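You operate a simulated robot arm through the tools that you are given. There is no shell and no other tool. Be economical: measure what you need, move in short steps, check, and stop when the job is done.

The job below is to be done with a simulated robot arm. You get a single attempt, and the scene is never put back.

TASK
Dress the foot by the grey bend: rub off the fused grit, then tap the black blanking plug home.
Fine: stone first, then light mallet blows, no chips; put both tools back; the other plugs stay proud.

It is judged by the outcome, as a careful person would: the job done as asked, and still so three seconds after it is handed in. It fails if anything else is knocked over, pushed out of place, dropped, spilled or broken.

THE ROBOT
A 6-joint arm with a two-finger parallel gripper, fixed in place. Base frame: the origin is at the foot of the arm, x ahead of it, y to its left, z up. Lengths are in mm, angles in rad, forces in N, time in s.
With the tool pointing down near the work surface it reaches from about 240 to 640 mm from the base axis. Its first joint turns from -1.152 to 1.152 rad. Payload 2.7 kg.
The TCP is the grasp point between the finger pads, 23 mm short of the fingertips. In the tool frame z runs along the fingers and y along their closing line. The gripper opens to 94 mm. The fingers are 38 mm wide and 10 mm thick; the gripper's body (54 by 96 mm) begins 39 mm behind the TCP.
Orientation is told as [roll, pitch, yaw] about the base's x, y, z axes, in that order, counted from this pose: with the fingers straight down and closing along the base's y, the tool's x points along the base's -x, its y along +y and its z along -z.

THE INTERFACE
- The arm moves only by the tool nudge_tool. Its argument "rows" is a list of rows, each a list of 2 entries, a list of its own where there are three numbers: the shift along the tool's x, y, z in units of 30 mm (1.0 is 30 mm), then the turn, a rotation vector about the tool's x, y, z in units of 5 degrees (1.0 is 5 degrees). In form: [[[tx, ty, tz], [ax, ay, az]], ...]. A call has 1 to 8 rows; each row shifts and turns the commanded pose from where the row before left it, along the tool's axes as they then stand. "fingers" is the opening, from 0 (shut) to 1 (fully open), set as the call begins (left out, the last holds). A call with a number of a shift or a turn outside -1 to 1 is refused whole. A row lasts 0.2 s, in which the tool goes at most 50 mm and 0.15 rad; a call with a longer step from one row to the next is refused whole, and so is a gripper value outside its range. Where a pose cannot be reached the arm comes as near as it can. A force on the tool above 40 N (or 10 N above the force at the start of the call, whichever is more), or a blocked arm, ends the call early, and 0.2 s more pass. The fingers move at their own pace (about 45 mm/s each) and stop on an object; they squeeze with about 28 N. The grip force told is the motor's: it shows also when the fingers shut on nothing. Time passes only in rows, and 0.2 s behind the last, so rows that do not move let the fingers close. The reply holds the time, the measured pose of the TCP, the force on the tool along the base axes, the opening and the grip force, in the units named above and with some noise.
- Cameras (640 x 400 px; columns grow to the right, rows downward): "scene" is fixed at [68.7, -424, 1414.1]; the picture's right is [0.84, -0.54, 0.00], its down [-0.25, -0.40, -0.88] and it looks along [0.47, 0.74, -0.48] (base axes); focal length 252 px, centre (320, 200). "wrist" rides on the gripper at [86, 16, -75] in the tool frame; the picture's right is [-0.18, 0.98, 0.00], its down [-0.58, -0.11, -0.81] and it looks along [-0.79, -0.15, 0.59] (tool axes); focal length 243 px, centre (320, 200). There is no depth. A picture from a camera that has moved, and an enlarged one, comes with that camera's place and axes in the base frame and with its lens.
- get_image(camera): a new picture of that camera. No time passes.
- zoom(camera, box): a new picture of the part [left, top, right, bottom] of that camera's present view, enlarged. No time passes.
- sign_off(): hands the job in; it is judged then, once.

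Go step by step. Nothing tells you positions but the pictures and the camera data: compare them with the known pose of the tool, close in by small moves and look again before you grip or let go. The budget is 120 turns and 84 pictures, counting those below and the enlarged ones. Unless the task says otherwise, let go and move clear before handing in, and close with one line.

The tools are called after ">>>" by a JSON object that holds its "fn" and its "kwargs". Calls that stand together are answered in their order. nudge_tool: Moves the arm, as the interface text tells. Its arguments: {"type":"object","properties":{"rows":{"type":"array","items":{"type":"array"}},"fingers":{"type":"number"}},"required":["rows"]} The other tools are called the same way: get_image (camera) takes a picture; zoom (camera, box) takes an enlarged picture of a part of a camera's view; sign_off () hands the job in.

At the start:

```text
time_s: 0.0
ee_pos: [301.7, 194.9, 1264.6]
ee_rot: [0.0, -0.001, 0.0]
contact_force: [-0.1, -0.1, -1.2]
grip_width: 93.9
grip_force: 0.0
```

scene: 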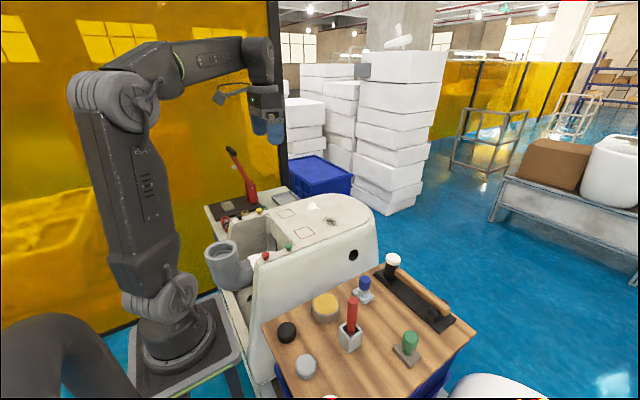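
wrist: 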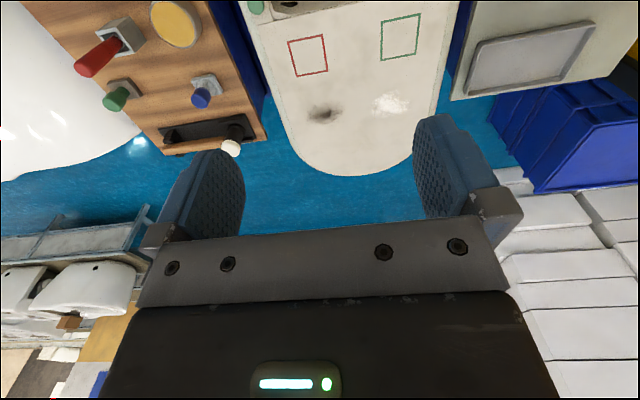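

I see a ceramic body with a grey pipe bend, a wooden bench with several items at right and a far bench with a red mallet-like object. I'll zoom in to identify things.

>>> {"fn": "zoom", "kwargs": {"camera": "scene", "box": [190, 140, 390, 265]}}

>>> {"fn": "zoom", "kwargs": {"camera": "scene", "box": [250, 240, 480, 384]}}

>>> {"fn": "zoom", "kwargs": {"camera": "scene", "box": [195, 180, 315, 300]}}

```text
3.20 times, centred on (290, 202) of scene
camera zoom: at [68.7, -424.0, 1414.1], right [0.84, -0.54, 0.0], down [-0.25, -0.4, -0.88], along [0.47, 0.74, -0.48], focal length 808 px, centre (416, 192)
```

zoom: 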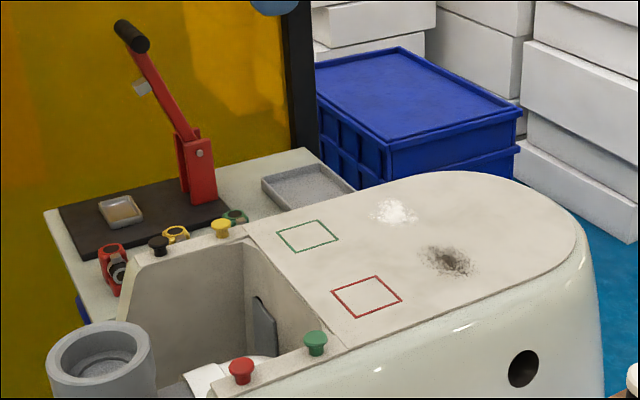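

```text
2.78 times, centred on (365, 312) of scene
camera zoom: at [68.7, -424.0, 1414.1], right [0.84, -0.54, 0.0], down [-0.25, -0.4, -0.88], along [0.47, 0.74, -0.48], focal length 701 px, centre (195, -111)
```

zoom: 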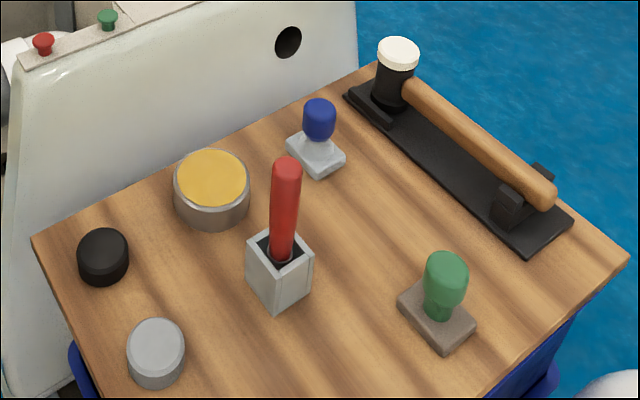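

```text
3.33 times, centred on (255, 240) of scene
camera zoom: at [68.7, -424.0, 1414.1], right [0.84, -0.54, 0.0], down [-0.25, -0.4, -0.88], along [0.47, 0.74, -0.48], focal length 842 px, centre (537, 67)
```

zoom: 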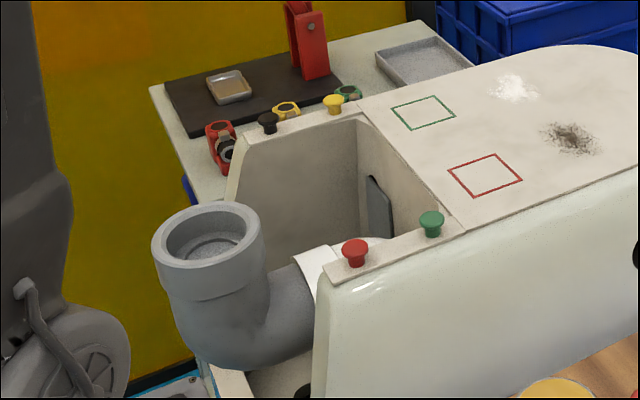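

I'll look closer at the foot's marks and the tools from the wrist camera.

>>> {"fn": "zoom", "kwargs": {"camera": "wrist", "box": [240, 0, 480, 150]}}

>>> {"fn": "zoom", "kwargs": {"camera": "wrist", "box": [30, 0, 270, 150]}}

>>> {"fn": "zoom", "kwargs": {"camera": "scene", "box": [290, 195, 350, 245]}}

```text
2.67 times, centred on (360, 75) of wrist
camera zoom: at [213.4, 210.6, 1339.5], right [0.18, 0.98, 0.0], down [0.58, -0.11, 0.81], along [0.79, -0.15, -0.59], focal length 647 px, centre (213, 533)
```

zoom: 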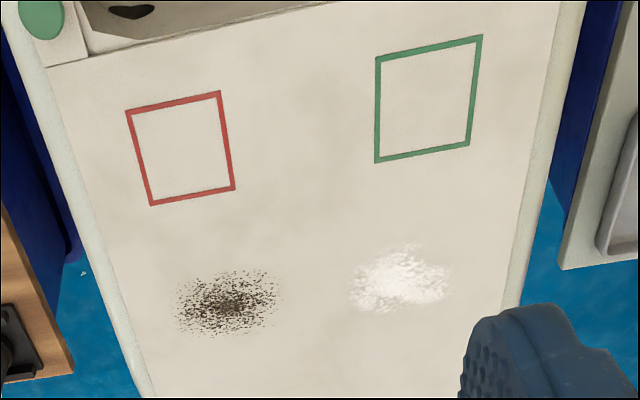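

```text
2.67 times, centred on (150, 75) of wrist
camera zoom: at [213.4, 210.6, 1339.5], right [0.18, 0.98, 0.0], down [0.58, -0.11, 0.81], along [0.79, -0.15, -0.59], focal length 647 px, centre (773, 533)
```

zoom: 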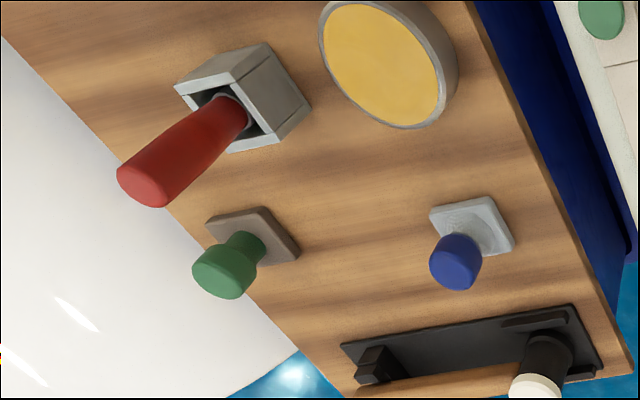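

```text
8.00 times, centred on (320, 220) of scene
camera zoom: at [68.7, -424.0, 1414.1], right [0.84, -0.54, 0.0], down [-0.25, -0.4, -0.88], along [0.47, 0.74, -0.48], focal length 2020 px, centre (320, 40)
```

zoom: 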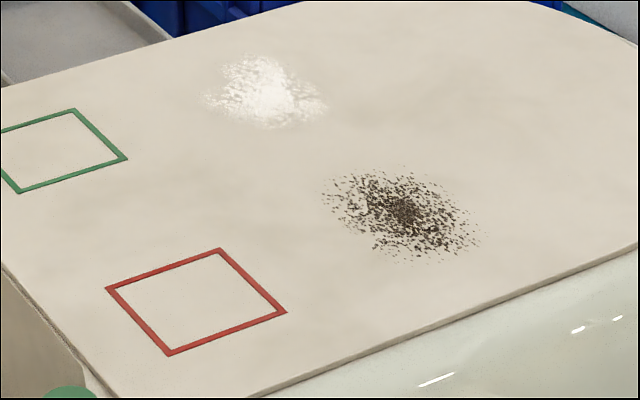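

The dark speckle at about (488,171,933) is the fused grit, with white dust beside it, and the black plug is near (233,359). I need a closer look at the bench tools, so I'll move over there.

>>> {"fn": "nudge_tool", "kwargs": {"rows": [[[0, -1, 0.5], [0, 0, 0]], [[0, -1, 0.5], [0, 0, 0]], [[0, -1, 0.5], [0, 0, 0]], [[0, -1, 0.5], [0, 0, 0]], [[0, -1, 0.5], [0, 0, 0]], [[0, -1, 0.5], [0, 0, 0]], [[0, -1, 0.5], [0, 0, 0]], [[0, -1, 0.5], [0, 0, 0]]]}}

>>> {"fn": "get_image", "kwargs": {"camera": "wrist"}}

```text
time_s: 1.8
ee_pos: [300.3, -43.7, 1144.1]
ee_rot: [0.0, 0.0, 0.0]
contact_force: [0.0, -1.3, -0.4]
grip_width: 93.6
grip_force: 0.1
```

```text
75 pictures are left
camera wrist: at [213.3, -28.2, 1219.7], right [0.18, 0.98, 0.0], down [0.58, -0.11, 0.81], along [0.79, -0.15, -0.59], focal length 243 px, centre (320, 200)
```

wrist: 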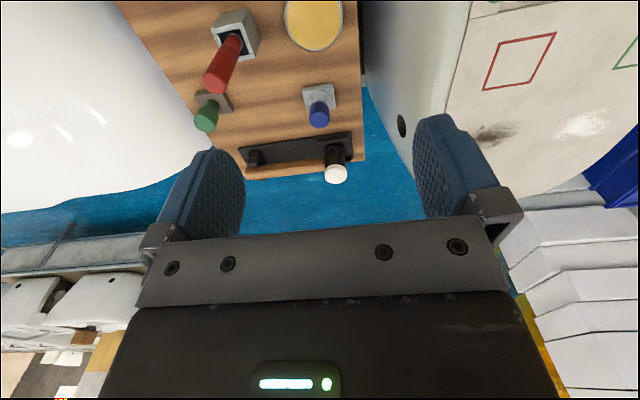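

>>> {"fn": "zoom", "kwargs": {"camera": "wrist", "box": [180, 20, 370, 190]}}

```text
2.35 times, centred on (275, 105) of wrist
camera zoom: at [213.3, -28.2, 1219.7], right [0.18, 0.98, 0.0], down [0.58, -0.11, 0.81], along [0.79, -0.15, -0.59], focal length 571 px, centre (426, 424)
```

zoom: 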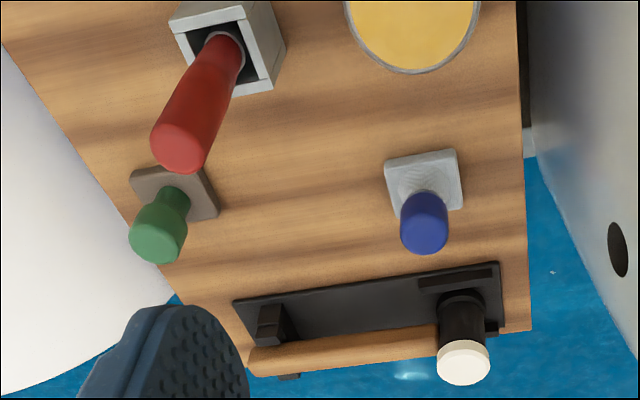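

>>> {"fn": "nudge_tool", "kwargs": {"rows": [[[0, -1, 0.9], [0, 0, 0]], [[0, -1, 0.9], [0, 0, 0]], [[0, -1, 0.9], [0, 0, 0]], [[0, -0.9, 0.9], [0, 0, 0]]]}}

>>> {"fn": "zoom", "kwargs": {"camera": "wrist", "box": [180, 0, 480, 190]}}

```text
time_s: 2.8
ee_pos: [303.9, -163.5, 1036.2]
ee_rot: [0.0, -0.001, -0.001]
contact_force: [-0.2, 0.0, -1.1]
grip_width: 94.2
grip_force: 0.2
```

```text
2.11 times, centred on (330, 95) of wrist
camera zoom: at [216.0, -147.7, 1110.8], right [0.18, 0.98, 0.0], down [0.58, -0.11, 0.81], along [0.79, -0.15, -0.59], focal length 511 px, centre (299, 421)
```

zoom: 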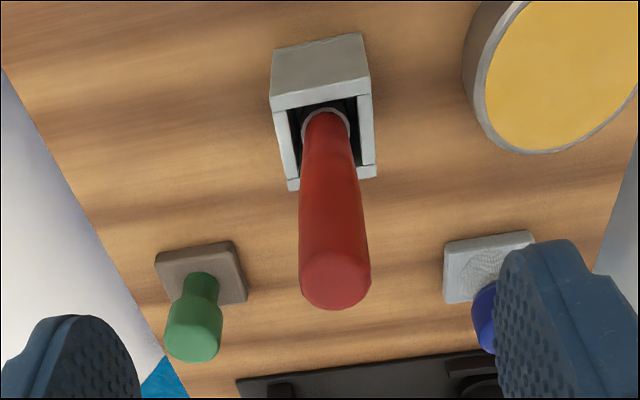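

>>> {"fn": "zoom", "kwargs": {"camera": "wrist", "box": [380, 95, 450, 150]}}

>>> {"fn": "zoom", "kwargs": {"camera": "wrist", "box": [245, 105, 315, 180]}}

>>> {"fn": "zoom", "kwargs": {"camera": "scene", "box": [345, 265, 435, 370]}}

```text
7.27 times, centred on (415, 122) of wrist
camera zoom: at [216.0, -147.7, 1110.8], right [0.18, 0.98, 0.0], down [0.58, -0.11, 0.81], along [0.79, -0.15, -0.59], focal length 1764 px, centre (-371, 764)
```

zoom: 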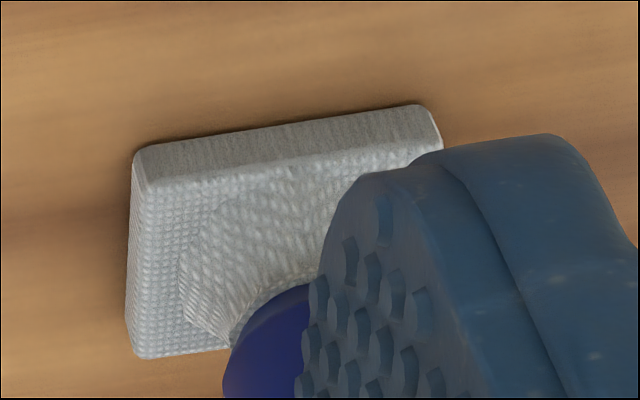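

```text
5.33 times, centred on (280, 142) of wrist
camera zoom: at [216.0, -147.7, 1110.8], right [0.18, 0.98, 0.0], down [0.58, -0.11, 0.81], along [0.79, -0.15, -0.59], focal length 1294 px, centre (533, 507)
```

zoom: 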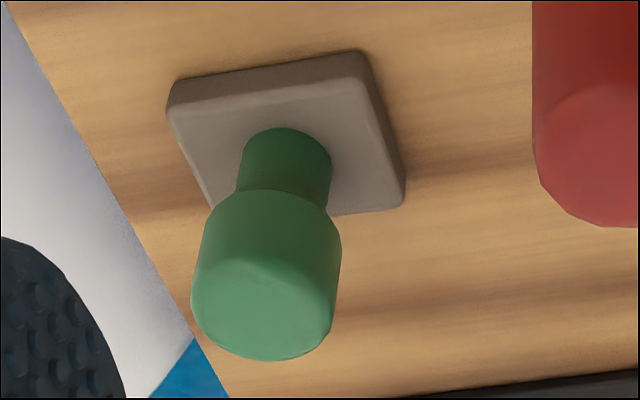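

```text
3.81 times, centred on (390, 318) of scene
camera zoom: at [68.7, -424.0, 1414.1], right [0.84, -0.54, 0.0], down [-0.25, -0.4, -0.88], along [0.47, 0.74, -0.48], focal length 962 px, centre (53, -248)
```

zoom: 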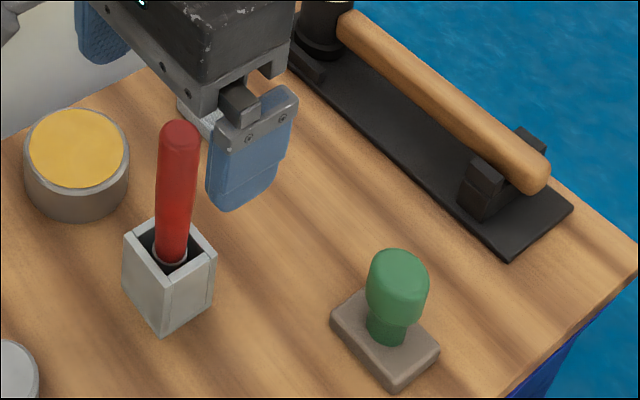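

The green-handled tool at (410,-246) is the stone; the blue one carries a woven cloth pad. I'll move above the stone's handle, whose cap top is about z 903.

>>> {"fn": "nudge_tool", "kwargs": {"rows": [[[-0.885, -0.69, 0], [0, 0, 0]], [[-0.885, -0.69, 0], [0, 0, 0]], [[-0.885, -0.69, 0], [0, 0, 0]], [[-0.885, -0.69, 0], [0, 0, 0]], [[0, 0, 1], [0, 0, 0]], [[0, 0, 1], [0, 0, 0]], [[0, 0, 0.5], [0, 0, 0]]]}}

>>> {"fn": "get_image", "kwargs": {"camera": "wrist"}}

>>> {"fn": "zoom", "kwargs": {"camera": "scene", "box": [325, 240, 475, 370]}}

```text
time_s: 4.4
ee_pos: [408.2, -244.8, 961.8]
ee_rot: [0.0, -0.001, 0.0]
contact_force: [-0.3, 0.1, -1.0]
grip_width: 93.9
grip_force: 0.1
```

```text
69 pictures are left
camera wrist: at [319.0, -229.2, 1037.6], right [0.18, 0.98, 0.0], down [0.58, -0.11, 0.81], along [0.79, -0.15, -0.59], focal length 243 px, centre (320, 200)
```

wrist: 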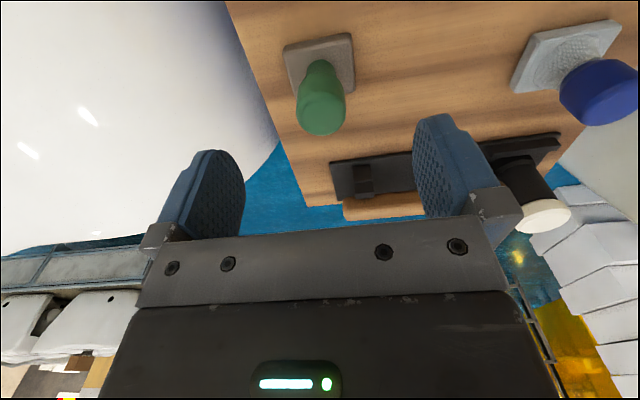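

```text
3.08 times, centred on (400, 305) of scene
camera zoom: at [68.7, -424.0, 1414.1], right [0.84, -0.54, 0.0], down [-0.25, -0.4, -0.88], along [0.47, 0.74, -0.48], focal length 777 px, centre (74, -123)
```

zoom: 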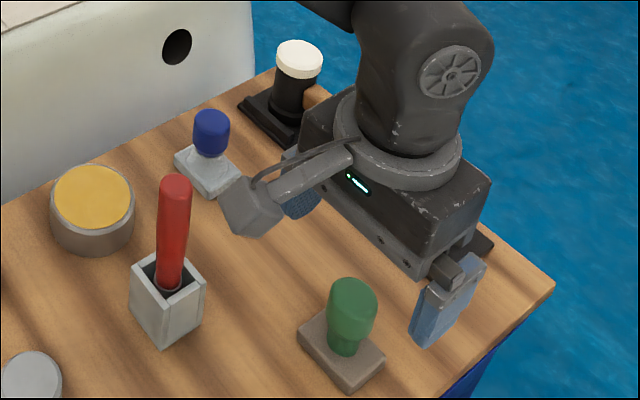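

The handle is centred under the gripper. I'll descend to z about 884 and close.

>>> {"fn": "nudge_tool", "kwargs": {"rows": [[[0, 0, 0.8], [0, 0, 0]], [[0, 0, 0.8], [0, 0, 0]], [[-0.05, -0.02, 0.7], [0, 0, 0]], [[0, 0, 0.29], [0, 0, 0]]]}}

>>> {"fn": "zoom", "kwargs": {"camera": "scene", "box": [325, 240, 475, 370]}}

>>> {"fn": "get_image", "kwargs": {"camera": "wrist"}}

```text
time_s: 5.4
ee_pos: [409.7, -244.4, 883.8]
ee_rot: [0.0, 0.001, 0.0]
contact_force: [-0.2, 1.0, -0.5]
grip_width: 94.0
grip_force: 0.1
```

```text
3.08 times, centred on (400, 305) of scene
camera zoom: at [68.7, -424.0, 1414.1], right [0.84, -0.54, 0.0], down [-0.25, -0.4, -0.88], along [0.47, 0.74, -0.48], focal length 777 px, centre (74, -123)
```

zoom: 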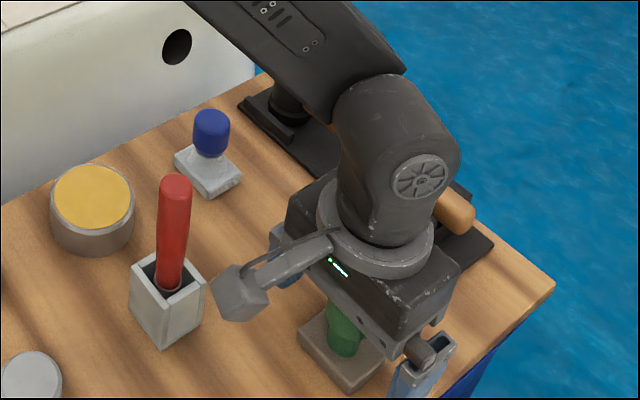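

```text
66 pictures are left
camera wrist: at [321.5, -228.9, 958.0], right [0.18, 0.98, 0.0], down [0.58, -0.11, 0.81], along [0.79, -0.15, -0.59], focal length 243 px, centre (320, 200)
```

wrist: 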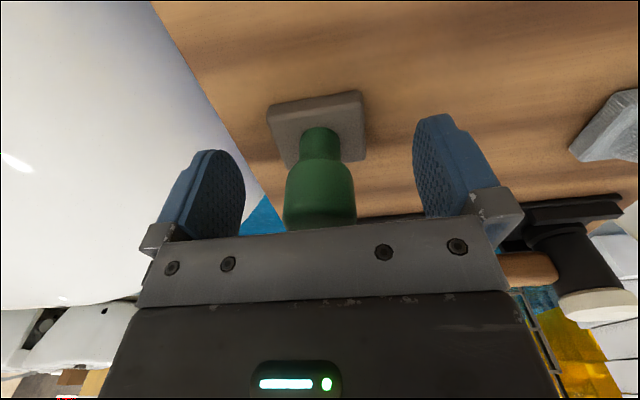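

>>> {"fn": "nudge_tool", "kwargs": {"rows": [[[0, 0, 0], [0, 0, 0]], [[0, 0, 0], [0, 0, 0]], [[0, 0, 0], [0, 0, 0]], [[0, 0, 0], [0, 0, 0]], [[0, 0, 0], [0, 0, 0]]], "fingers": 0}}

>>> {"fn": "get_image", "kwargs": {"camera": "wrist"}}

```text
time_s: 6.6
ee_pos: [409.9, -245.5, 884.0]
ee_rot: [0.0, 0.0, -0.001]
contact_force: [0.5, -0.5, 0.0]
grip_width: 30.6
grip_force: 27.9
```

```text
65 pictures are left
camera wrist: at [321.4, -228.9, 958.2], right [0.18, 0.98, 0.0], down [0.58, -0.11, 0.81], along [0.79, -0.15, -0.59], focal length 243 px, centre (320, 200)
```

wrist: 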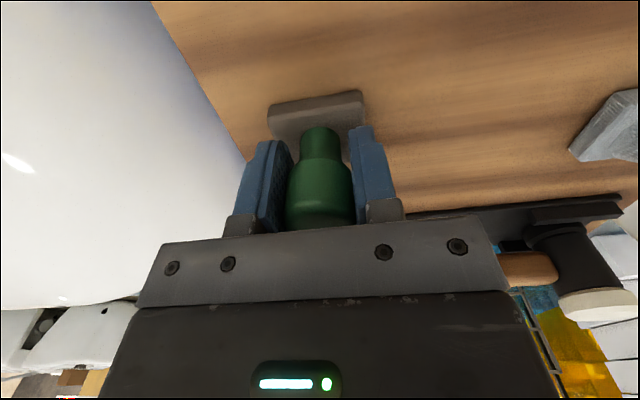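

>>> {"fn": "nudge_tool", "kwargs": {"rows": [[[0, 0, -0.3], [0, 0, 0]], [[0, 0, -0.8], [0, 0, 0]], [[0, 0, -1], [0, 0, 0]], [[0, 0, -1], [0, 0, 0]], [[0, 0, -1], [0, 0, 0]], [[0, 0, -1], [0, 0, 0]], [[0, 0, -1], [0, 0, 0]]]}}

>>> {"fn": "get_image", "kwargs": {"camera": "wrist"}}

```text
time_s: 8.2
ee_pos: [409.3, -245.0, 1068.7]
ee_rot: [-0.001, -0.001, 0.001]
contact_force: [-0.4, -0.1, -0.9]
grip_width: 30.8
grip_force: 28.4
```

```text
64 pictures are left
camera wrist: at [321.4, -229.5, 1142.3], right [0.18, 0.98, 0.0], down [0.58, -0.11, 0.81], along [0.79, -0.15, -0.59], focal length 243 px, centre (320, 200)
```

wrist: 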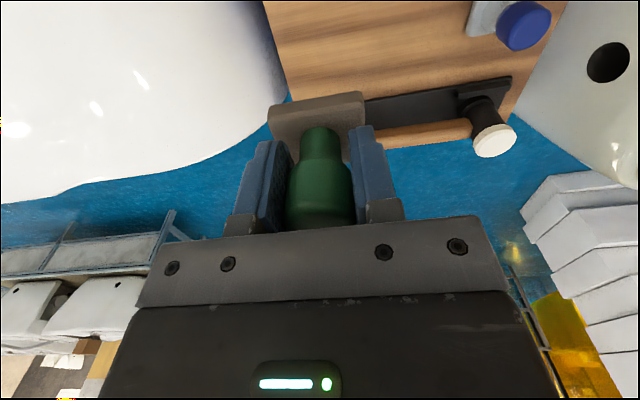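

Stone is in hand. I'll carry it high over to the grit patch.

>>> {"fn": "nudge_tool", "kwargs": {"rows": [[[-0.19, 0.99, 0], [0, 0, 0]], [[-0.19, 0.99, 0], [0, 0, 0]], [[-0.19, 0.99, 0], [0, 0, 0]], [[-0.19, 0.99, 0], [0, 0, 0]], [[-0.19, 0.99, 0], [0, 0, 0]], [[-0.19, 0.99, 0], [0, 0, 0]], [[-0.19, 0.99, 0], [0, 0, 0]], [[-0.19, 0.99, 0], [0, 0, 0]]]}}

>>> {"fn": "nudge_tool", "kwargs": {"rows": [[[-0.19, 0.99, 0], [0, 0, 0]], [[-0.19, 0.99, 0], [0, 0, 0]], [[-0.19, 0.99, 0], [0, 0, 0]], [[-0.19, 0.99, 0], [0, 0, 0]], [[-0.19, 0.99, 0], [0, 0, 0]], [[-0.19, 0.93, 0], [0, 0, 0]], [[0, 0, 0.7], [0, 0, 0]], [[0, 0, 0.7], [0, 0, 0]]]}}

>>> {"fn": "get_image", "kwargs": {"camera": "wrist"}}

>>> {"fn": "zoom", "kwargs": {"camera": "scene", "box": [260, 150, 400, 260]}}

```text
time_s: 10.0
ee_pos: [455.3, -9.0, 1067.8]
ee_rot: [0.0, 0.002, -0.001]
contact_force: [0.2, -0.1, -1.4]
grip_width: 30.6
grip_force: 28.3
```

```text
time_s: 11.8
ee_pos: [487.7, 169.8, 1024.6]
ee_rot: [0.0, 0.001, 0.0]
contact_force: [0.0, 1.3, -0.9]
grip_width: 30.8
grip_force: 28.2
```

```text
63 pictures are left
camera wrist: at [400.4, 185.3, 1098.9], right [0.18, 0.98, 0.0], down [0.58, -0.11, 0.81], along [0.79, -0.15, -0.59], focal length 243 px, centre (320, 200)
```

wrist: 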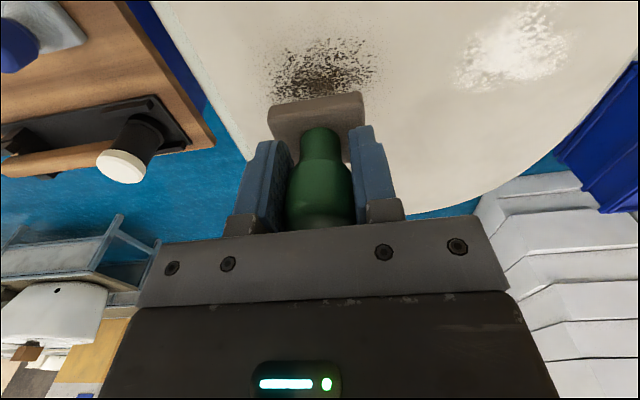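

```text
3.64 times, centred on (330, 205) of scene
camera zoom: at [68.8, -424.0, 1414.1], right [0.84, -0.54, 0.0], down [-0.25, -0.4, -0.88], along [0.47, 0.74, -0.48], focal length 918 px, centre (284, 182)
```

zoom: 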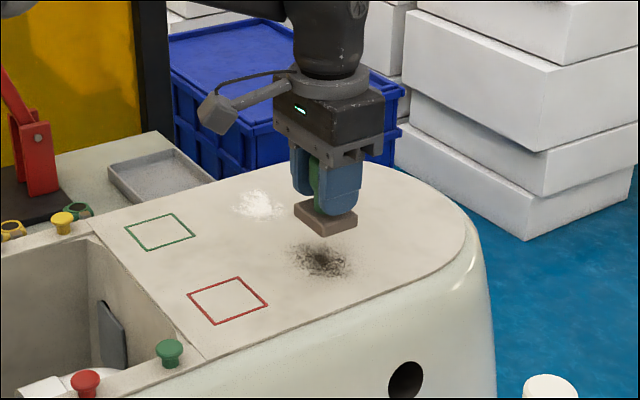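

The stone is directly over the grit. I'll descend gently toward contact.

>>> {"fn": "nudge_tool", "kwargs": {"rows": [[[0.1, 0.03, 0.6], [0, 0, 0]], [[0, 0, 0.4], [0, 0, 0]], [[0, 0, 0.1], [0, 0, 0]], [[0, 0, 0.1], [0, 0, 0]]]}}

>>> {"fn": "zoom", "kwargs": {"camera": "scene", "box": [290, 170, 370, 250]}}

```text
time_s: 12.8
ee_pos: [484.2, 170.2, 986.7]
ee_rot: [0.0, -0.001, 0.001]
contact_force: [-0.4, -0.1, -1.4]
grip_width: 30.7
grip_force: 28.0
```

```text
5.00 times, centred on (330, 210) of scene
camera zoom: at [68.7, -424.0, 1414.1], right [0.84, -0.54, 0.0], down [-0.25, -0.4, -0.88], along [0.47, 0.74, -0.48], focal length 1262 px, centre (270, 150)
```

zoom: 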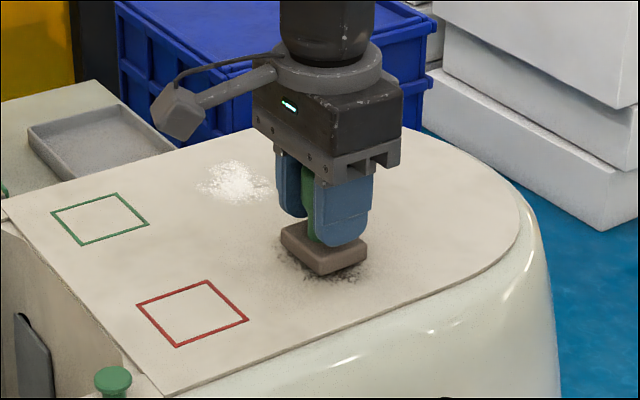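

>>> {"fn": "nudge_tool", "kwargs": {"rows": [[[0, 0, 0.05], [0, 0, 0]], [[0, 0, 0.05], [0, 0, 0]], [[0, 0, 0.05], [0, 0, 0]]]}}

```text
time_s: 13.6
ee_pos: [485.5, 168.4, 984.3]
ee_rot: [-0.001, 0.0, 0.0]
contact_force: [0.5, -0.2, -1.0]
grip_width: 30.5
grip_force: 28.2
```

>>> {"fn": "nudge_tool", "kwargs": {"rows": [[[0, 0, 0.05], [0, 0, 0]], [[0, 0, 0.05], [0, 0, 0]]]}}

>>> {"fn": "nudge_tool", "kwargs": {"rows": [[[0, 0, 0.05], [0, 0, 0]], [[0, 0, 0.05], [0, 0, 0]]]}}

```text
time_s: 14.2
ee_pos: [485.1, 169.6, 981.3]
ee_rot: [0.001, 0.0, 0.001]
contact_force: [-2.9, -2.8, 10.9]
grip_width: 30.4
grip_force: 28.0
```

```text
time_s: 14.8
ee_pos: [485.5, 170.5, 980.1]
ee_rot: [0.001, -0.006, 0.001]
contact_force: [-1.3, -1.9, 20.9]
grip_width: 30.8
grip_force: 28.1
```

Contact is made at z about 981. I'll ease off slightly and rub in short strokes.

>>> {"fn": "nudge_tool", "kwargs": {"rows": [[[0, 0.4, -0.02], [0, 0, 0]], [[0, -0.4, 0], [0, 0, 0]], [[0, -0.4, 0], [0, 0, 0]], [[0, 0.4, 0], [0, 0, 0]], [[0.4, 0, 0], [0, 0, 0]], [[-0.4, 0, 0], [0, 0, 0]], [[-0.4, 0, 0], [0, 0, 0]], [[0.4, 0, 0], [0, 0, 0]]]}}

>>> {"fn": "zoom", "kwargs": {"camera": "scene", "box": [290, 170, 370, 250]}}

>>> {"fn": "get_image", "kwargs": {"camera": "wrist"}}

```text
time_s: 16.6
ee_pos: [486.1, 168.6, 980.1]
ee_rot: [0.002, 0.002, -0.001]
contact_force: [0.5, 0.2, -0.2]
grip_width: 30.7
grip_force: 27.7
```

```text
5.00 times, centred on (330, 210) of scene
camera zoom: at [68.8, -424.0, 1414.1], right [0.84, -0.54, 0.0], down [-0.25, -0.4, -0.88], along [0.47, 0.74, -0.48], focal length 1262 px, centre (270, 150)
```

zoom: 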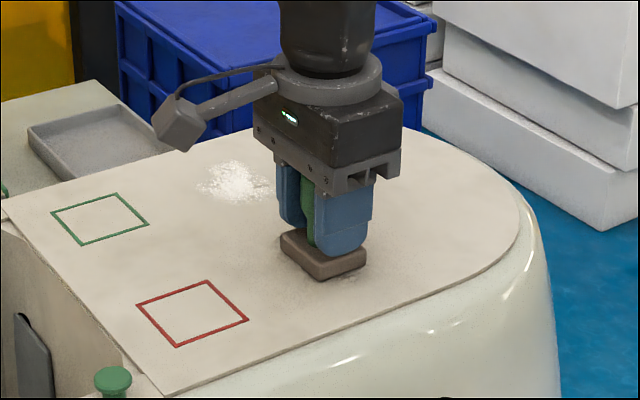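

```text
59 pictures are left
camera wrist: at [398.0, 184.6, 1054.5], right [0.18, 0.98, 0.0], down [0.58, -0.11, 0.81], along [0.79, -0.15, -0.59], focal length 243 px, centre (320, 200)
```

wrist: 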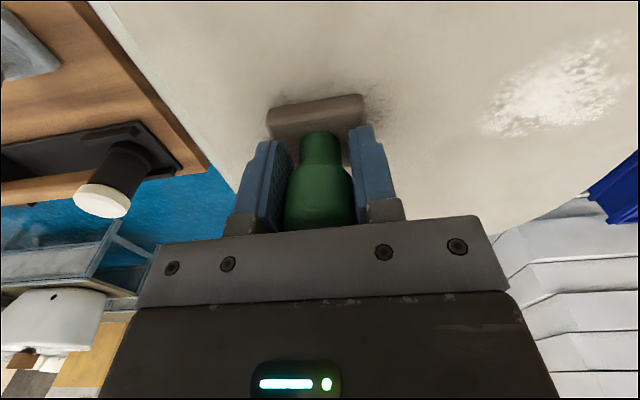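

The grit is fading. I'll press a touch more and keep rubbing over the same patch.

>>> {"fn": "nudge_tool", "kwargs": {"rows": [[[0, 0, 0.05], [0, 0, 0]], [[0, 0.5, 0], [0, 0, 0]], [[0, -0.5, 0], [0, 0, 0]], [[0, -0.5, 0], [0, 0, 0]], [[0, 0.5, 0], [0, 0, 0]], [[0.4, 0, 0], [0, 0, 0]], [[-0.4, 0, 0], [0, 0, 0]]]}}

>>> {"fn": "nudge_tool", "kwargs": {"rows": [[[0, 0, 0.03], [0, 0, 0]], [[0, 0.5, 0], [0, 0, 0]], [[0.4, -0.5, 0], [0, 0, 0]], [[0, -0.5, 0], [0, 0, 0]], [[-0.4, 0, 0], [0, 0, 0]], [[-0.4, 0.5, 0], [0, 0, 0]], [[0.4, 0, 0], [0, 0, 0]]]}}

>>> {"fn": "get_image", "kwargs": {"camera": "wrist"}}

```text
time_s: 18.2
ee_pos: [484.1, 170.7, 975.9]
ee_rot: [-0.001, 0.001, 0.001]
contact_force: [-6.1, 2.6, 15.4]
grip_width: 30.8
grip_force: 27.9
```

```text
time_s: 19.8
ee_pos: [486.9, 168.6, 976.2]
ee_rot: [0.0, -0.001, -0.001]
contact_force: [1.2, -0.5, 4.9]
grip_width: 30.7
grip_force: 28.0
```

```text
58 pictures are left
camera wrist: at [398.1, 184.0, 1050.7], right [0.18, 0.98, 0.0], down [0.58, -0.11, 0.81], along [0.79, -0.15, -0.59], focal length 243 px, centre (320, 200)
```

wrist: 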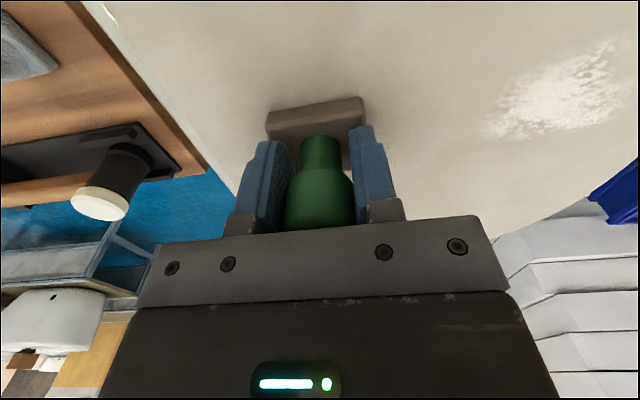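

>>> {"fn": "nudge_tool", "kwargs": {"rows": [[[0, 0, -0.5], [0, 0, 0]], [[0, 0, -1], [0, 0, 0]], [[0, 0, -1], [0, 0, 0]]]}}

>>> {"fn": "get_image", "kwargs": {"camera": "wrist"}}

>>> {"fn": "zoom", "kwargs": {"camera": "scene", "box": [290, 170, 370, 250]}}

```text
time_s: 20.6
ee_pos: [485.3, 167.9, 1049.8]
ee_rot: [0.0, -0.001, 0.0]
contact_force: [0.7, -0.2, -1.5]
grip_width: 31.0
grip_force: 28.4
```

```text
57 pictures are left
camera wrist: at [397.9, 184.1, 1125.1], right [0.18, 0.98, 0.0], down [0.58, -0.11, 0.81], along [0.79, -0.15, -0.59], focal length 243 px, centre (320, 200)
```

wrist: 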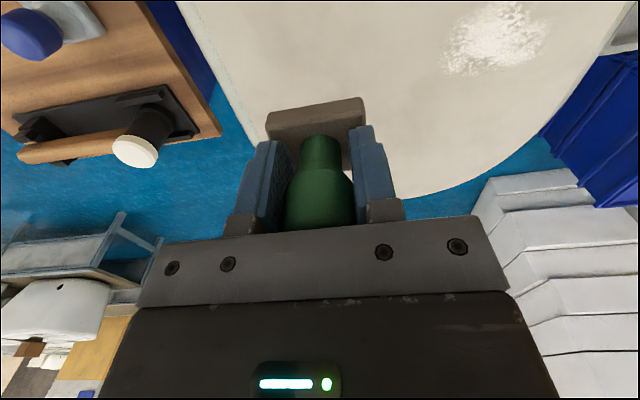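

```text
5.00 times, centred on (330, 210) of scene
camera zoom: at [68.7, -424.0, 1414.1], right [0.84, -0.54, 0.0], down [-0.25, -0.4, -0.88], along [0.47, 0.74, -0.48], focal length 1262 px, centre (270, 150)
```

zoom: 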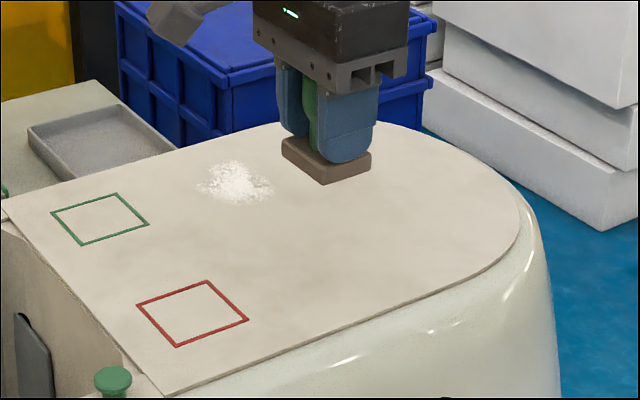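

>>> {"fn": "zoom", "kwargs": {"camera": "wrist", "box": [220, 10, 420, 110]}}

>>> {"fn": "zoom", "kwargs": {"camera": "scene", "box": [310, 200, 355, 240]}}

```text
3.20 times, centred on (320, 60) of wrist
camera zoom: at [397.9, 184.1, 1125.1], right [0.18, 0.98, 0.0], down [0.58, -0.11, 0.81], along [0.79, -0.15, -0.59], focal length 776 px, centre (320, 648)
```

zoom: 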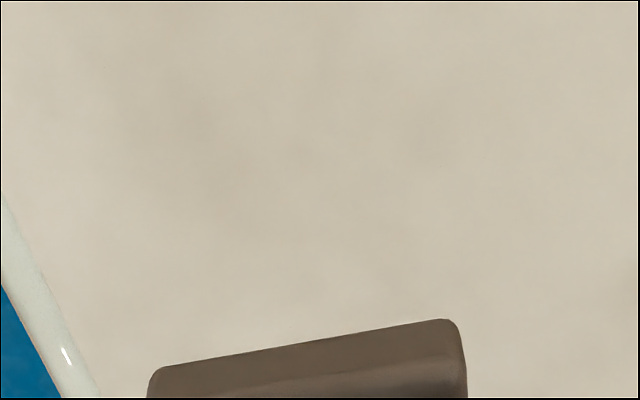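

```text
10.00 times, centred on (332, 220) of scene
camera zoom: at [68.7, -424.0, 1414.1], right [0.84, -0.54, 0.0], down [-0.25, -0.4, -0.88], along [0.47, 0.74, -0.48], focal length 2525 px, centre (195, 0)
```

zoom: 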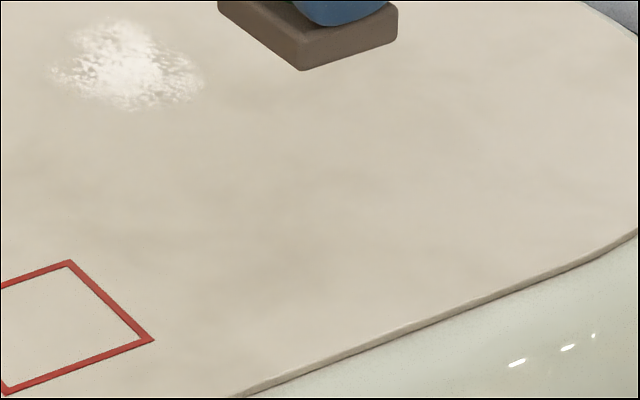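

The grit is gone. Now I'll carry the stone back to its place at (410,-245).

>>> {"fn": "nudge_tool", "kwargs": {"rows": [[[0, -0.5, -0.6], [0, 0, 0]], [[0.19, -0.99, 0], [0, 0, 0]], [[0.19, -0.99, 0], [0, 0, 0]], [[0.19, -0.99, 0], [0, 0, 0]], [[0.19, -0.99, 0], [0, 0, 0]], [[0.19, -0.99, 0], [0, 0, 0]], [[0.19, -0.99, 0], [0, 0, 0]], [[0.19, -0.99, 0], [0, 0, 0]]]}}

>>> {"fn": "nudge_tool", "kwargs": {"rows": [[[0.19, -0.99, 0], [0, 0, 0]], [[0.19, -0.99, 0], [0, 0, 0]], [[0.19, -0.99, 0], [0, 0, 0]], [[0.19, -0.99, 0], [0, 0, 0]], [[0.19, -0.99, 0], [0, 0, 0]], [[0.19, -0.99, 0], [0, 0, 0]], [[0, 0, 0], [0, 0, 0]]]}}

```text
time_s: 22.4
ee_pos: [444.2, -54.2, 1069.6]
ee_rot: [0.0, 0.002, 0.0]
contact_force: [-0.1, -0.7, -0.6]
grip_width: 30.9
grip_force: 27.9
```

```text
time_s: 24.0
ee_pos: [408.1, -234.1, 1067.7]
ee_rot: [0.0, 0.001, 0.0]
contact_force: [0.4, 0.8, -1.3]
grip_width: 30.9
grip_force: 27.8
```

>>> {"fn": "nudge_tool", "kwargs": {"rows": [[[-0.05, -0.373, 0], [0, 0, 0]], [[0, 0, 1], [0, 0, 0]], [[0, 0, 1], [0, 0, 0]], [[0, 0, 1], [0, 0, 0]], [[0, 0, 1], [0, 0, 0]], [[0, 0, 1], [0, 0, 0]], [[0, 0, 0.7], [0, 0, 0]]]}}

>>> {"fn": "nudge_tool", "kwargs": {"rows": [[[0, 0, 0.1], [0, 0, 0]], [[0, 0, 0.1], [0, 0, 0]], [[0, 0, 0.1], [0, 0, 0]]]}}

>>> {"fn": "zoom", "kwargs": {"camera": "scene", "box": [325, 240, 475, 370]}}

```text
time_s: 25.6
ee_pos: [413.2, -244.7, 899.2]
ee_rot: [0.0, 0.0, 0.001]
contact_force: [0.0, -0.2, -0.2]
grip_width: 30.6
grip_force: 28.4
```

```text
time_s: 26.4
ee_pos: [413.8, -243.4, 890.3]
ee_rot: [0.0, 0.0, 0.001]
contact_force: [0.4, 0.4, 0.0]
grip_width: 30.7
grip_force: 28.1
```

```text
3.08 times, centred on (400, 305) of scene
camera zoom: at [68.7, -424.0, 1414.1], right [0.84, -0.54, 0.0], down [-0.25, -0.4, -0.88], along [0.47, 0.74, -0.48], focal length 777 px, centre (74, -123)
```

zoom: 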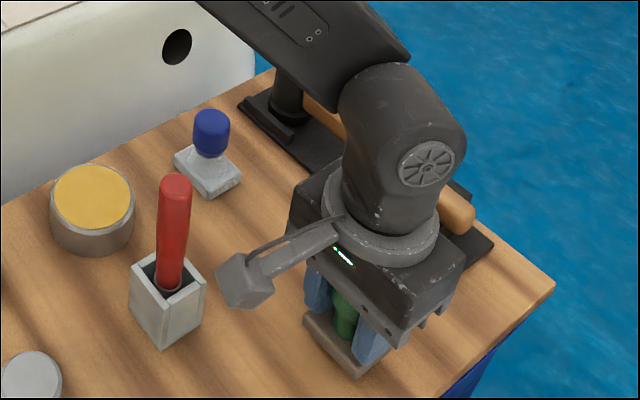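

>>> {"fn": "nudge_tool", "kwargs": {"rows": [[[0.11, -0.04, 0.05], [0, 0, 0]], [[0, 0, 0.07], [0, 0, 0]], [[0, 0, 0.07], [0, 0, 0]]]}}

>>> {"fn": "nudge_tool", "kwargs": {"rows": [[[0, 0, 0.06], [0, 0, 0]], [[0, 0, 0.06], [0, 0, 0]]]}}

```text
time_s: 27.2
ee_pos: [410.4, -244.3, 884.0]
ee_rot: [-0.001, -0.001, 0.0]
contact_force: [0.4, -0.7, -0.7]
grip_width: 30.9
grip_force: 27.7
```

```text
time_s: 27.8
ee_pos: [409.8, -244.6, 882.3]
ee_rot: [-0.001, 0.001, -0.001]
contact_force: [-0.8, -0.3, -0.8]
grip_width: 30.7
grip_force: 27.8
```

>>> {"fn": "nudge_tool", "kwargs": {"rows": [[[0, 0, 0.05], [0, 0, 0]], [[0, 0, 0.05], [0, 0, 0]]]}}

>>> {"fn": "nudge_tool", "kwargs": {"rows": [[[0, 0, 0.04], [0, 0, 0]], [[0, 0, 0], [0, 0, 0]]]}}

```text
time_s: 28.4
ee_pos: [409.8, -243.4, 878.3]
ee_rot: [-0.001, 0.001, -0.001]
contact_force: [0.1, 0.6, -0.9]
grip_width: 30.6
grip_force: 28.1
```

```text
time_s: 29.0
ee_pos: [410.1, -244.0, 876.8]
ee_rot: [0.0, 0.001, 0.001]
contact_force: [-2.5, 2.8, 8.9]
grip_width: 30.7
grip_force: 27.5
```

Contact with the bench. I'll open the fingers, then rise.

>>> {"fn": "nudge_tool", "kwargs": {"rows": [[[0, 0, -0.03], [0, 0, 0]], [[0, 0, 0], [0, 0, 0]], [[0, 0, 0], [0, 0, 0]], [[0, 0, 0], [0, 0, 0]]], "fingers": 1}}

>>> {"fn": "nudge_tool", "kwargs": {"rows": [[[0, 0, -0.5], [0, 0, 0]], [[0, 0, -1], [0, 0, 0]], [[0, 0, -1], [0, 0, 0]], [[0, 0, -1], [0, 0, 0]], [[0.5, 0, -1], [0, 0, 0]], [[1, 0.5, -1], [0, 0, 0]], [[1, 1, 0], [0, 0, 0]], [[1, 1, 0], [0, 0, 0]]]}}

>>> {"fn": "get_image", "kwargs": {"camera": "wrist"}}

>>> {"fn": "zoom", "kwargs": {"camera": "scene", "box": [325, 240, 475, 370]}}

```text
time_s: 30.0
ee_pos: [409.5, -244.1, 875.8]
ee_rot: [0.001, 0.0, 0.001]
contact_force: [-0.2, -0.6, -0.6]
grip_width: 93.8
grip_force: 0.1
```

```text
time_s: 31.8
ee_pos: [303.2, -167.3, 1040.5]
ee_rot: [0.0, 0.0, 0.001]
contact_force: [0.3, 0.2, 0.5]
grip_width: 93.9
grip_force: 0.1
```

```text
52 pictures are left
camera wrist: at [215.7, -152.2, 1116.0], right [0.18, 0.98, 0.0], down [0.58, -0.11, 0.81], along [0.79, -0.15, -0.59], focal length 243 px, centre (320, 200)
```

wrist: 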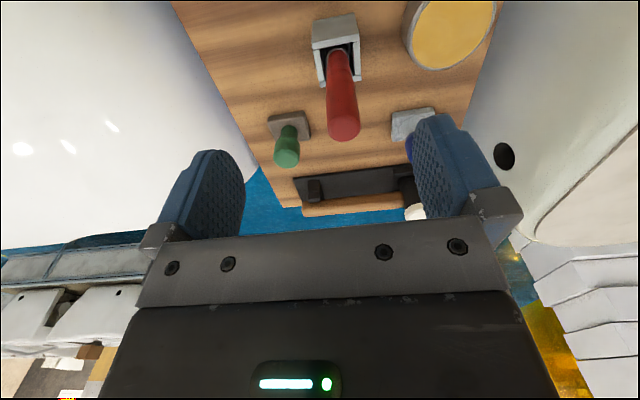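

```text
3.08 times, centred on (400, 305) of scene
camera zoom: at [68.7, -424.0, 1414.1], right [0.84, -0.54, 0.0], down [-0.25, -0.4, -0.88], along [0.47, 0.74, -0.48], focal length 777 px, centre (74, -123)
```

zoom: 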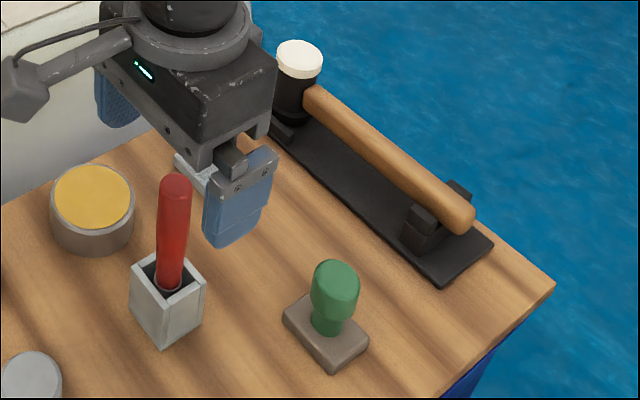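

The stone ended about 15 mm off in y from where it started, probably dragged by the fingertips as they opened. I'll regrip it and set it back exactly.

>>> {"fn": "nudge_tool", "kwargs": {"rows": [[[-0.89, -0.52, 0], [0, 0, 0]], [[-0.89, -0.52, 0], [0, 0, 0]], [[-0.89, -0.52, 0], [0, 0, 0]], [[-0.87, -0.53, 0], [0, 0, 0]], [[0, 0, 0.9], [0, 0, 0]], [[0, 0, 0.9], [0, 0, 0]], [[0, 0, 0.9], [0, 0, 0]]]}}

>>> {"fn": "get_image", "kwargs": {"camera": "wrist"}}

```text
time_s: 33.4
ee_pos: [411.3, -232.3, 961.5]
ee_rot: [0.0, -0.001, -0.001]
contact_force: [-0.2, 0.5, 0.2]
grip_width: 93.9
grip_force: 0.0
```

```text
50 pictures are left
camera wrist: at [323.6, -216.7, 1034.9], right [0.18, 0.98, 0.0], down [0.58, -0.11, 0.81], along [0.79, -0.15, -0.59], focal length 243 px, centre (320, 200)
```

wrist: 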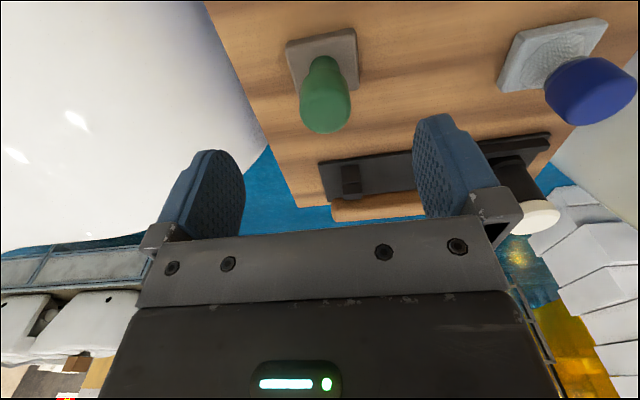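

>>> {"fn": "nudge_tool", "kwargs": {"rows": [[[0.15, 0.07, 0.8], [0, 0, 0]], [[0, 0, 0.8], [0, 0, 0]], [[0, 0, 0.8], [0, 0, 0]], [[0, 0, 0.1], [0, 0, 0]]]}}

>>> {"fn": "nudge_tool", "kwargs": {"rows": [[[0, 0, 0], [0, 0, 0]], [[0, 0, 0], [0, 0, 0]], [[0, 0, 0], [0, 0, 0]], [[0, 0, 0], [0, 0, 0]], [[0, 0, 0], [0, 0, 0]]], "fingers": 0}}

>>> {"fn": "get_image", "kwargs": {"camera": "wrist"}}

```text
time_s: 34.4
ee_pos: [405.1, -230.1, 885.6]
ee_rot: [-0.001, -0.001, 0.003]
contact_force: [-0.3, -0.6, -0.1]
grip_width: 94.2
grip_force: 0.0
```

```text
time_s: 35.6
ee_pos: [405.6, -228.7, 884.5]
ee_rot: [0.001, 0.0, -0.001]
contact_force: [0.4, -0.7, 1.0]
grip_width: 30.8
grip_force: 28.2
```

```text
49 pictures are left
camera wrist: at [318.3, -214.1, 960.0], right [0.18, 0.98, 0.0], down [0.58, -0.11, 0.81], along [0.79, -0.15, -0.59], focal length 243 px, centre (320, 200)
```

wrist: 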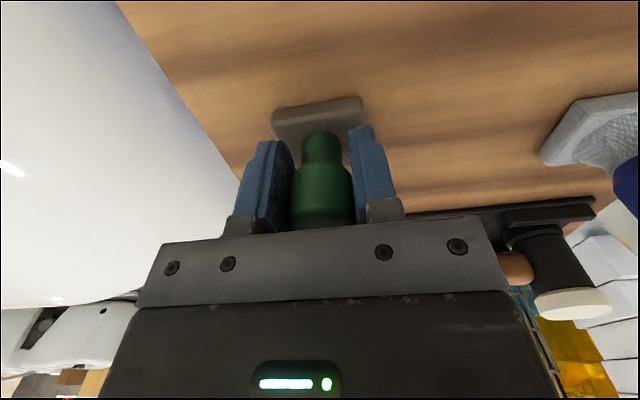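

>>> {"fn": "nudge_tool", "kwargs": {"rows": [[[0, 0, -0.3], [0, 0, 0]], [[-0.13, -0.53, 0], [0, 0, 0]], [[0, 0, 0], [0, 0, 0]], [[0, 0, 0.2], [0, 0, 0]]]}}

>>> {"fn": "nudge_tool", "kwargs": {"rows": [[[0, 0, 0.05], [0, 0, 0]], [[0, 0, 0.05], [0, 0, 0]]]}}

```text
time_s: 36.6
ee_pos: [410.4, -244.7, 886.6]
ee_rot: [0.001, 0.0, 0.0]
contact_force: [0.8, -0.1, -0.4]
grip_width: 30.4
grip_force: 28.4
```

```text
time_s: 37.2
ee_pos: [410.3, -244.5, 884.7]
ee_rot: [0.001, 0.001, 0.0]
contact_force: [0.0, 0.9, -1.1]
grip_width: 30.5
grip_force: 27.9
```

>>> {"fn": "nudge_tool", "kwargs": {"rows": [[[0, 0, 0.04], [0, 0, 0]], [[0, 0, 0], [0, 0, 0]]]}}

```text
time_s: 37.8
ee_pos: [410.4, -244.3, 885.5]
ee_rot: [0.0, -0.001, -0.002]
contact_force: [-3.3, 1.9, 11.5]
grip_width: 30.7
grip_force: 27.5
```

Contact. I'll open again and rise straight up this time, then check.

>>> {"fn": "nudge_tool", "kwargs": {"rows": [[[0, 0, -0.03], [0, 0, 0]], [[0, 0, 0], [0, 0, 0]], [[0, 0, 0], [0, 0, 0]], [[0, 0, 0], [0, 0, 0]]], "fingers": 1}}

>>> {"fn": "get_image", "kwargs": {"camera": "wrist"}}

```text
time_s: 38.8
ee_pos: [410.5, -245.8, 885.1]
ee_rot: [0.0, -0.001, 0.0]
contact_force: [0.0, -0.1, -0.5]
grip_width: 93.6
grip_force: 0.1
```

```text
48 pictures are left
camera wrist: at [323.3, -229.1, 960.0], right [0.18, 0.98, 0.0], down [0.58, -0.11, 0.81], along [0.79, -0.15, -0.59], focal length 243 px, centre (320, 200)
```

wrist: 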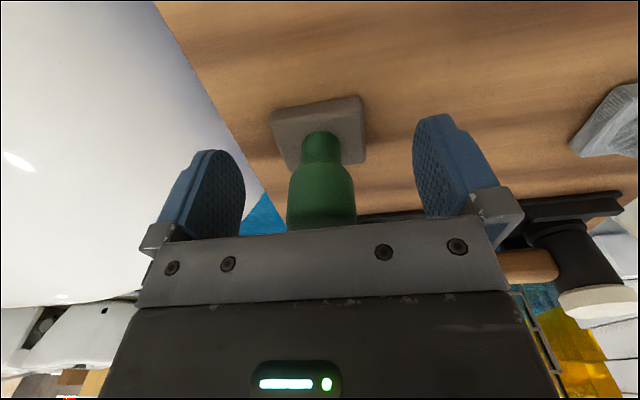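

The stone is back as it was. Now I'll rise and turn the gripper 90° while moving toward the mallet.

>>> {"fn": "nudge_tool", "kwargs": {"rows": [[[0, 0, -0.5], [0, 0, 0]], [[0, 0, -1], [0, 0, 0]], [[0, 0, -1], [0, 0, 0]], [[0, 0, -1], [0, 0, 0]], [[0, 0, -1], [0, 0, 0]], [[0, 0, -1], [0, 0, -1]], [[0, 0, 0], [0, 0, -1]], [[0, 0, 0], [0, 0, -1]]]}}

>>> {"fn": "nudge_tool", "kwargs": {"rows": [[[0, 0, 0], [0, 0, -1]], [[0, 0, 0], [0, 0, -1]], [[0, 0, 0], [0, 0, -1]], [[0, 0, 0], [0, 0, -1]], [[0, 0, 0], [0, 0, -1]], [[0, 0, 0], [0, 0, -1]], [[0, 0, 0], [0, 0, -1]], [[0, 0, 0], [0, 0, -1]]]}}

>>> {"fn": "nudge_tool", "kwargs": {"rows": [[[0, 0, 0], [0, 0, -1]], [[0, 0, 0], [0, 0, -1]], [[0, 0, 0], [0, 0, -1]], [[0, 0, 0], [0, 0, -1]], [[0, 0, 0], [0, 0, -1]], [[0, 0, 0], [0, 0, -1]], [[0, 0, 0], [0, 0, -1]]]}}

>>> {"fn": "get_image", "kwargs": {"camera": "scene"}}

```text
time_s: 40.6
ee_pos: [411.2, -244.0, 1050.7]
ee_rot: [0.0, 0.0, 0.264]
contact_force: [-0.1, 0.3, 0.4]
grip_width: 93.9
grip_force: 0.1
```

```text
time_s: 42.4
ee_pos: [408.8, -246.0, 1049.7]
ee_rot: [0.0, 0.0, 0.964]
contact_force: [-0.1, 0.2, 0.5]
grip_width: 93.9
grip_force: 0.0
```

```text
time_s: 44.0
ee_pos: [410.5, -246.0, 1049.8]
ee_rot: [0.0, -0.001, 1.572]
contact_force: [-0.1, 0.0, 0.9]
grip_width: 94.1
grip_force: 0.1
```

```text
47 pictures are left
```

scene: 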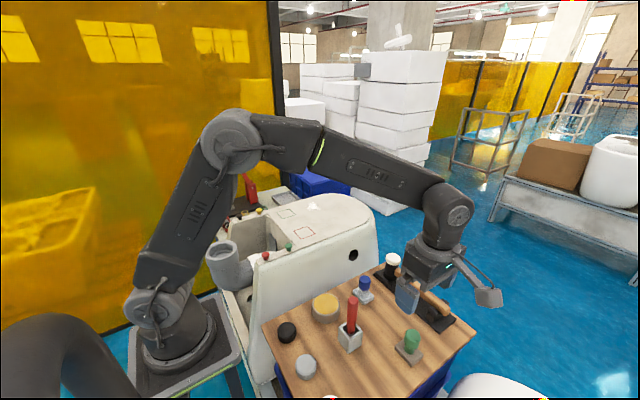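

>>> {"fn": "nudge_tool", "kwargs": {"rows": [[[-0.766, -0.953, 0], [0, 0, 0]], [[-0.766, -0.953, 0], [0, 0, 0]], [[-0.766, -0.953, 0], [0, 0, 0]], [[-0.766, -0.953, 0], [0, 0, 0]], [[-0.766, -0.953, 0], [0, 0, 0]], [[0, 0, 0.9], [0, 0, 0]], [[0, 0, 0.9], [0, 0, 0]]]}}

>>> {"fn": "get_image", "kwargs": {"camera": "wrist"}}

>>> {"fn": "zoom", "kwargs": {"camera": "scene", "box": [360, 220, 480, 340]}}

```text
time_s: 45.6
ee_pos: [554.1, -131.0, 995.7]
ee_rot: [0.001, 0.001, 1.57]
contact_force: [0.4, 0.0, -0.1]
grip_width: 93.7
grip_force: 0.0
```

```text
46 pictures are left
camera wrist: at [537.1, -217.0, 1070.2], right [-0.98, 0.18, 0.0], down [0.11, 0.58, 0.81], along [0.15, 0.79, -0.59], focal length 243 px, centre (320, 200)
```

wrist: 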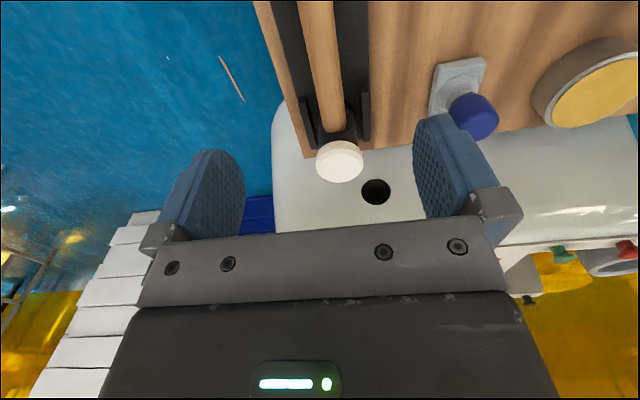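

```text
3.33 times, centred on (420, 280) of scene
camera zoom: at [68.7, -424.0, 1414.1], right [0.84, -0.54, 0.0], down [-0.25, -0.4, -0.88], along [0.47, 0.74, -0.48], focal length 842 px, centre (-13, -67)
```

zoom: 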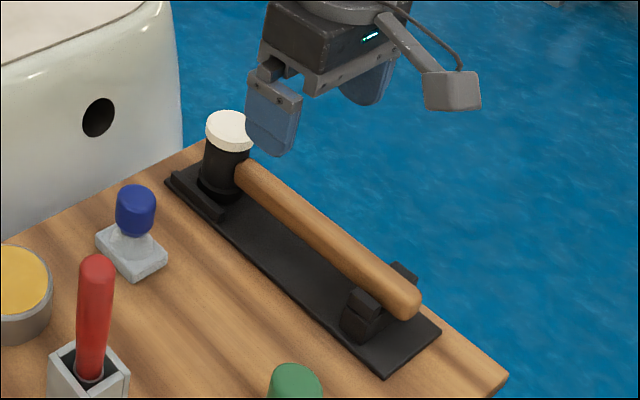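

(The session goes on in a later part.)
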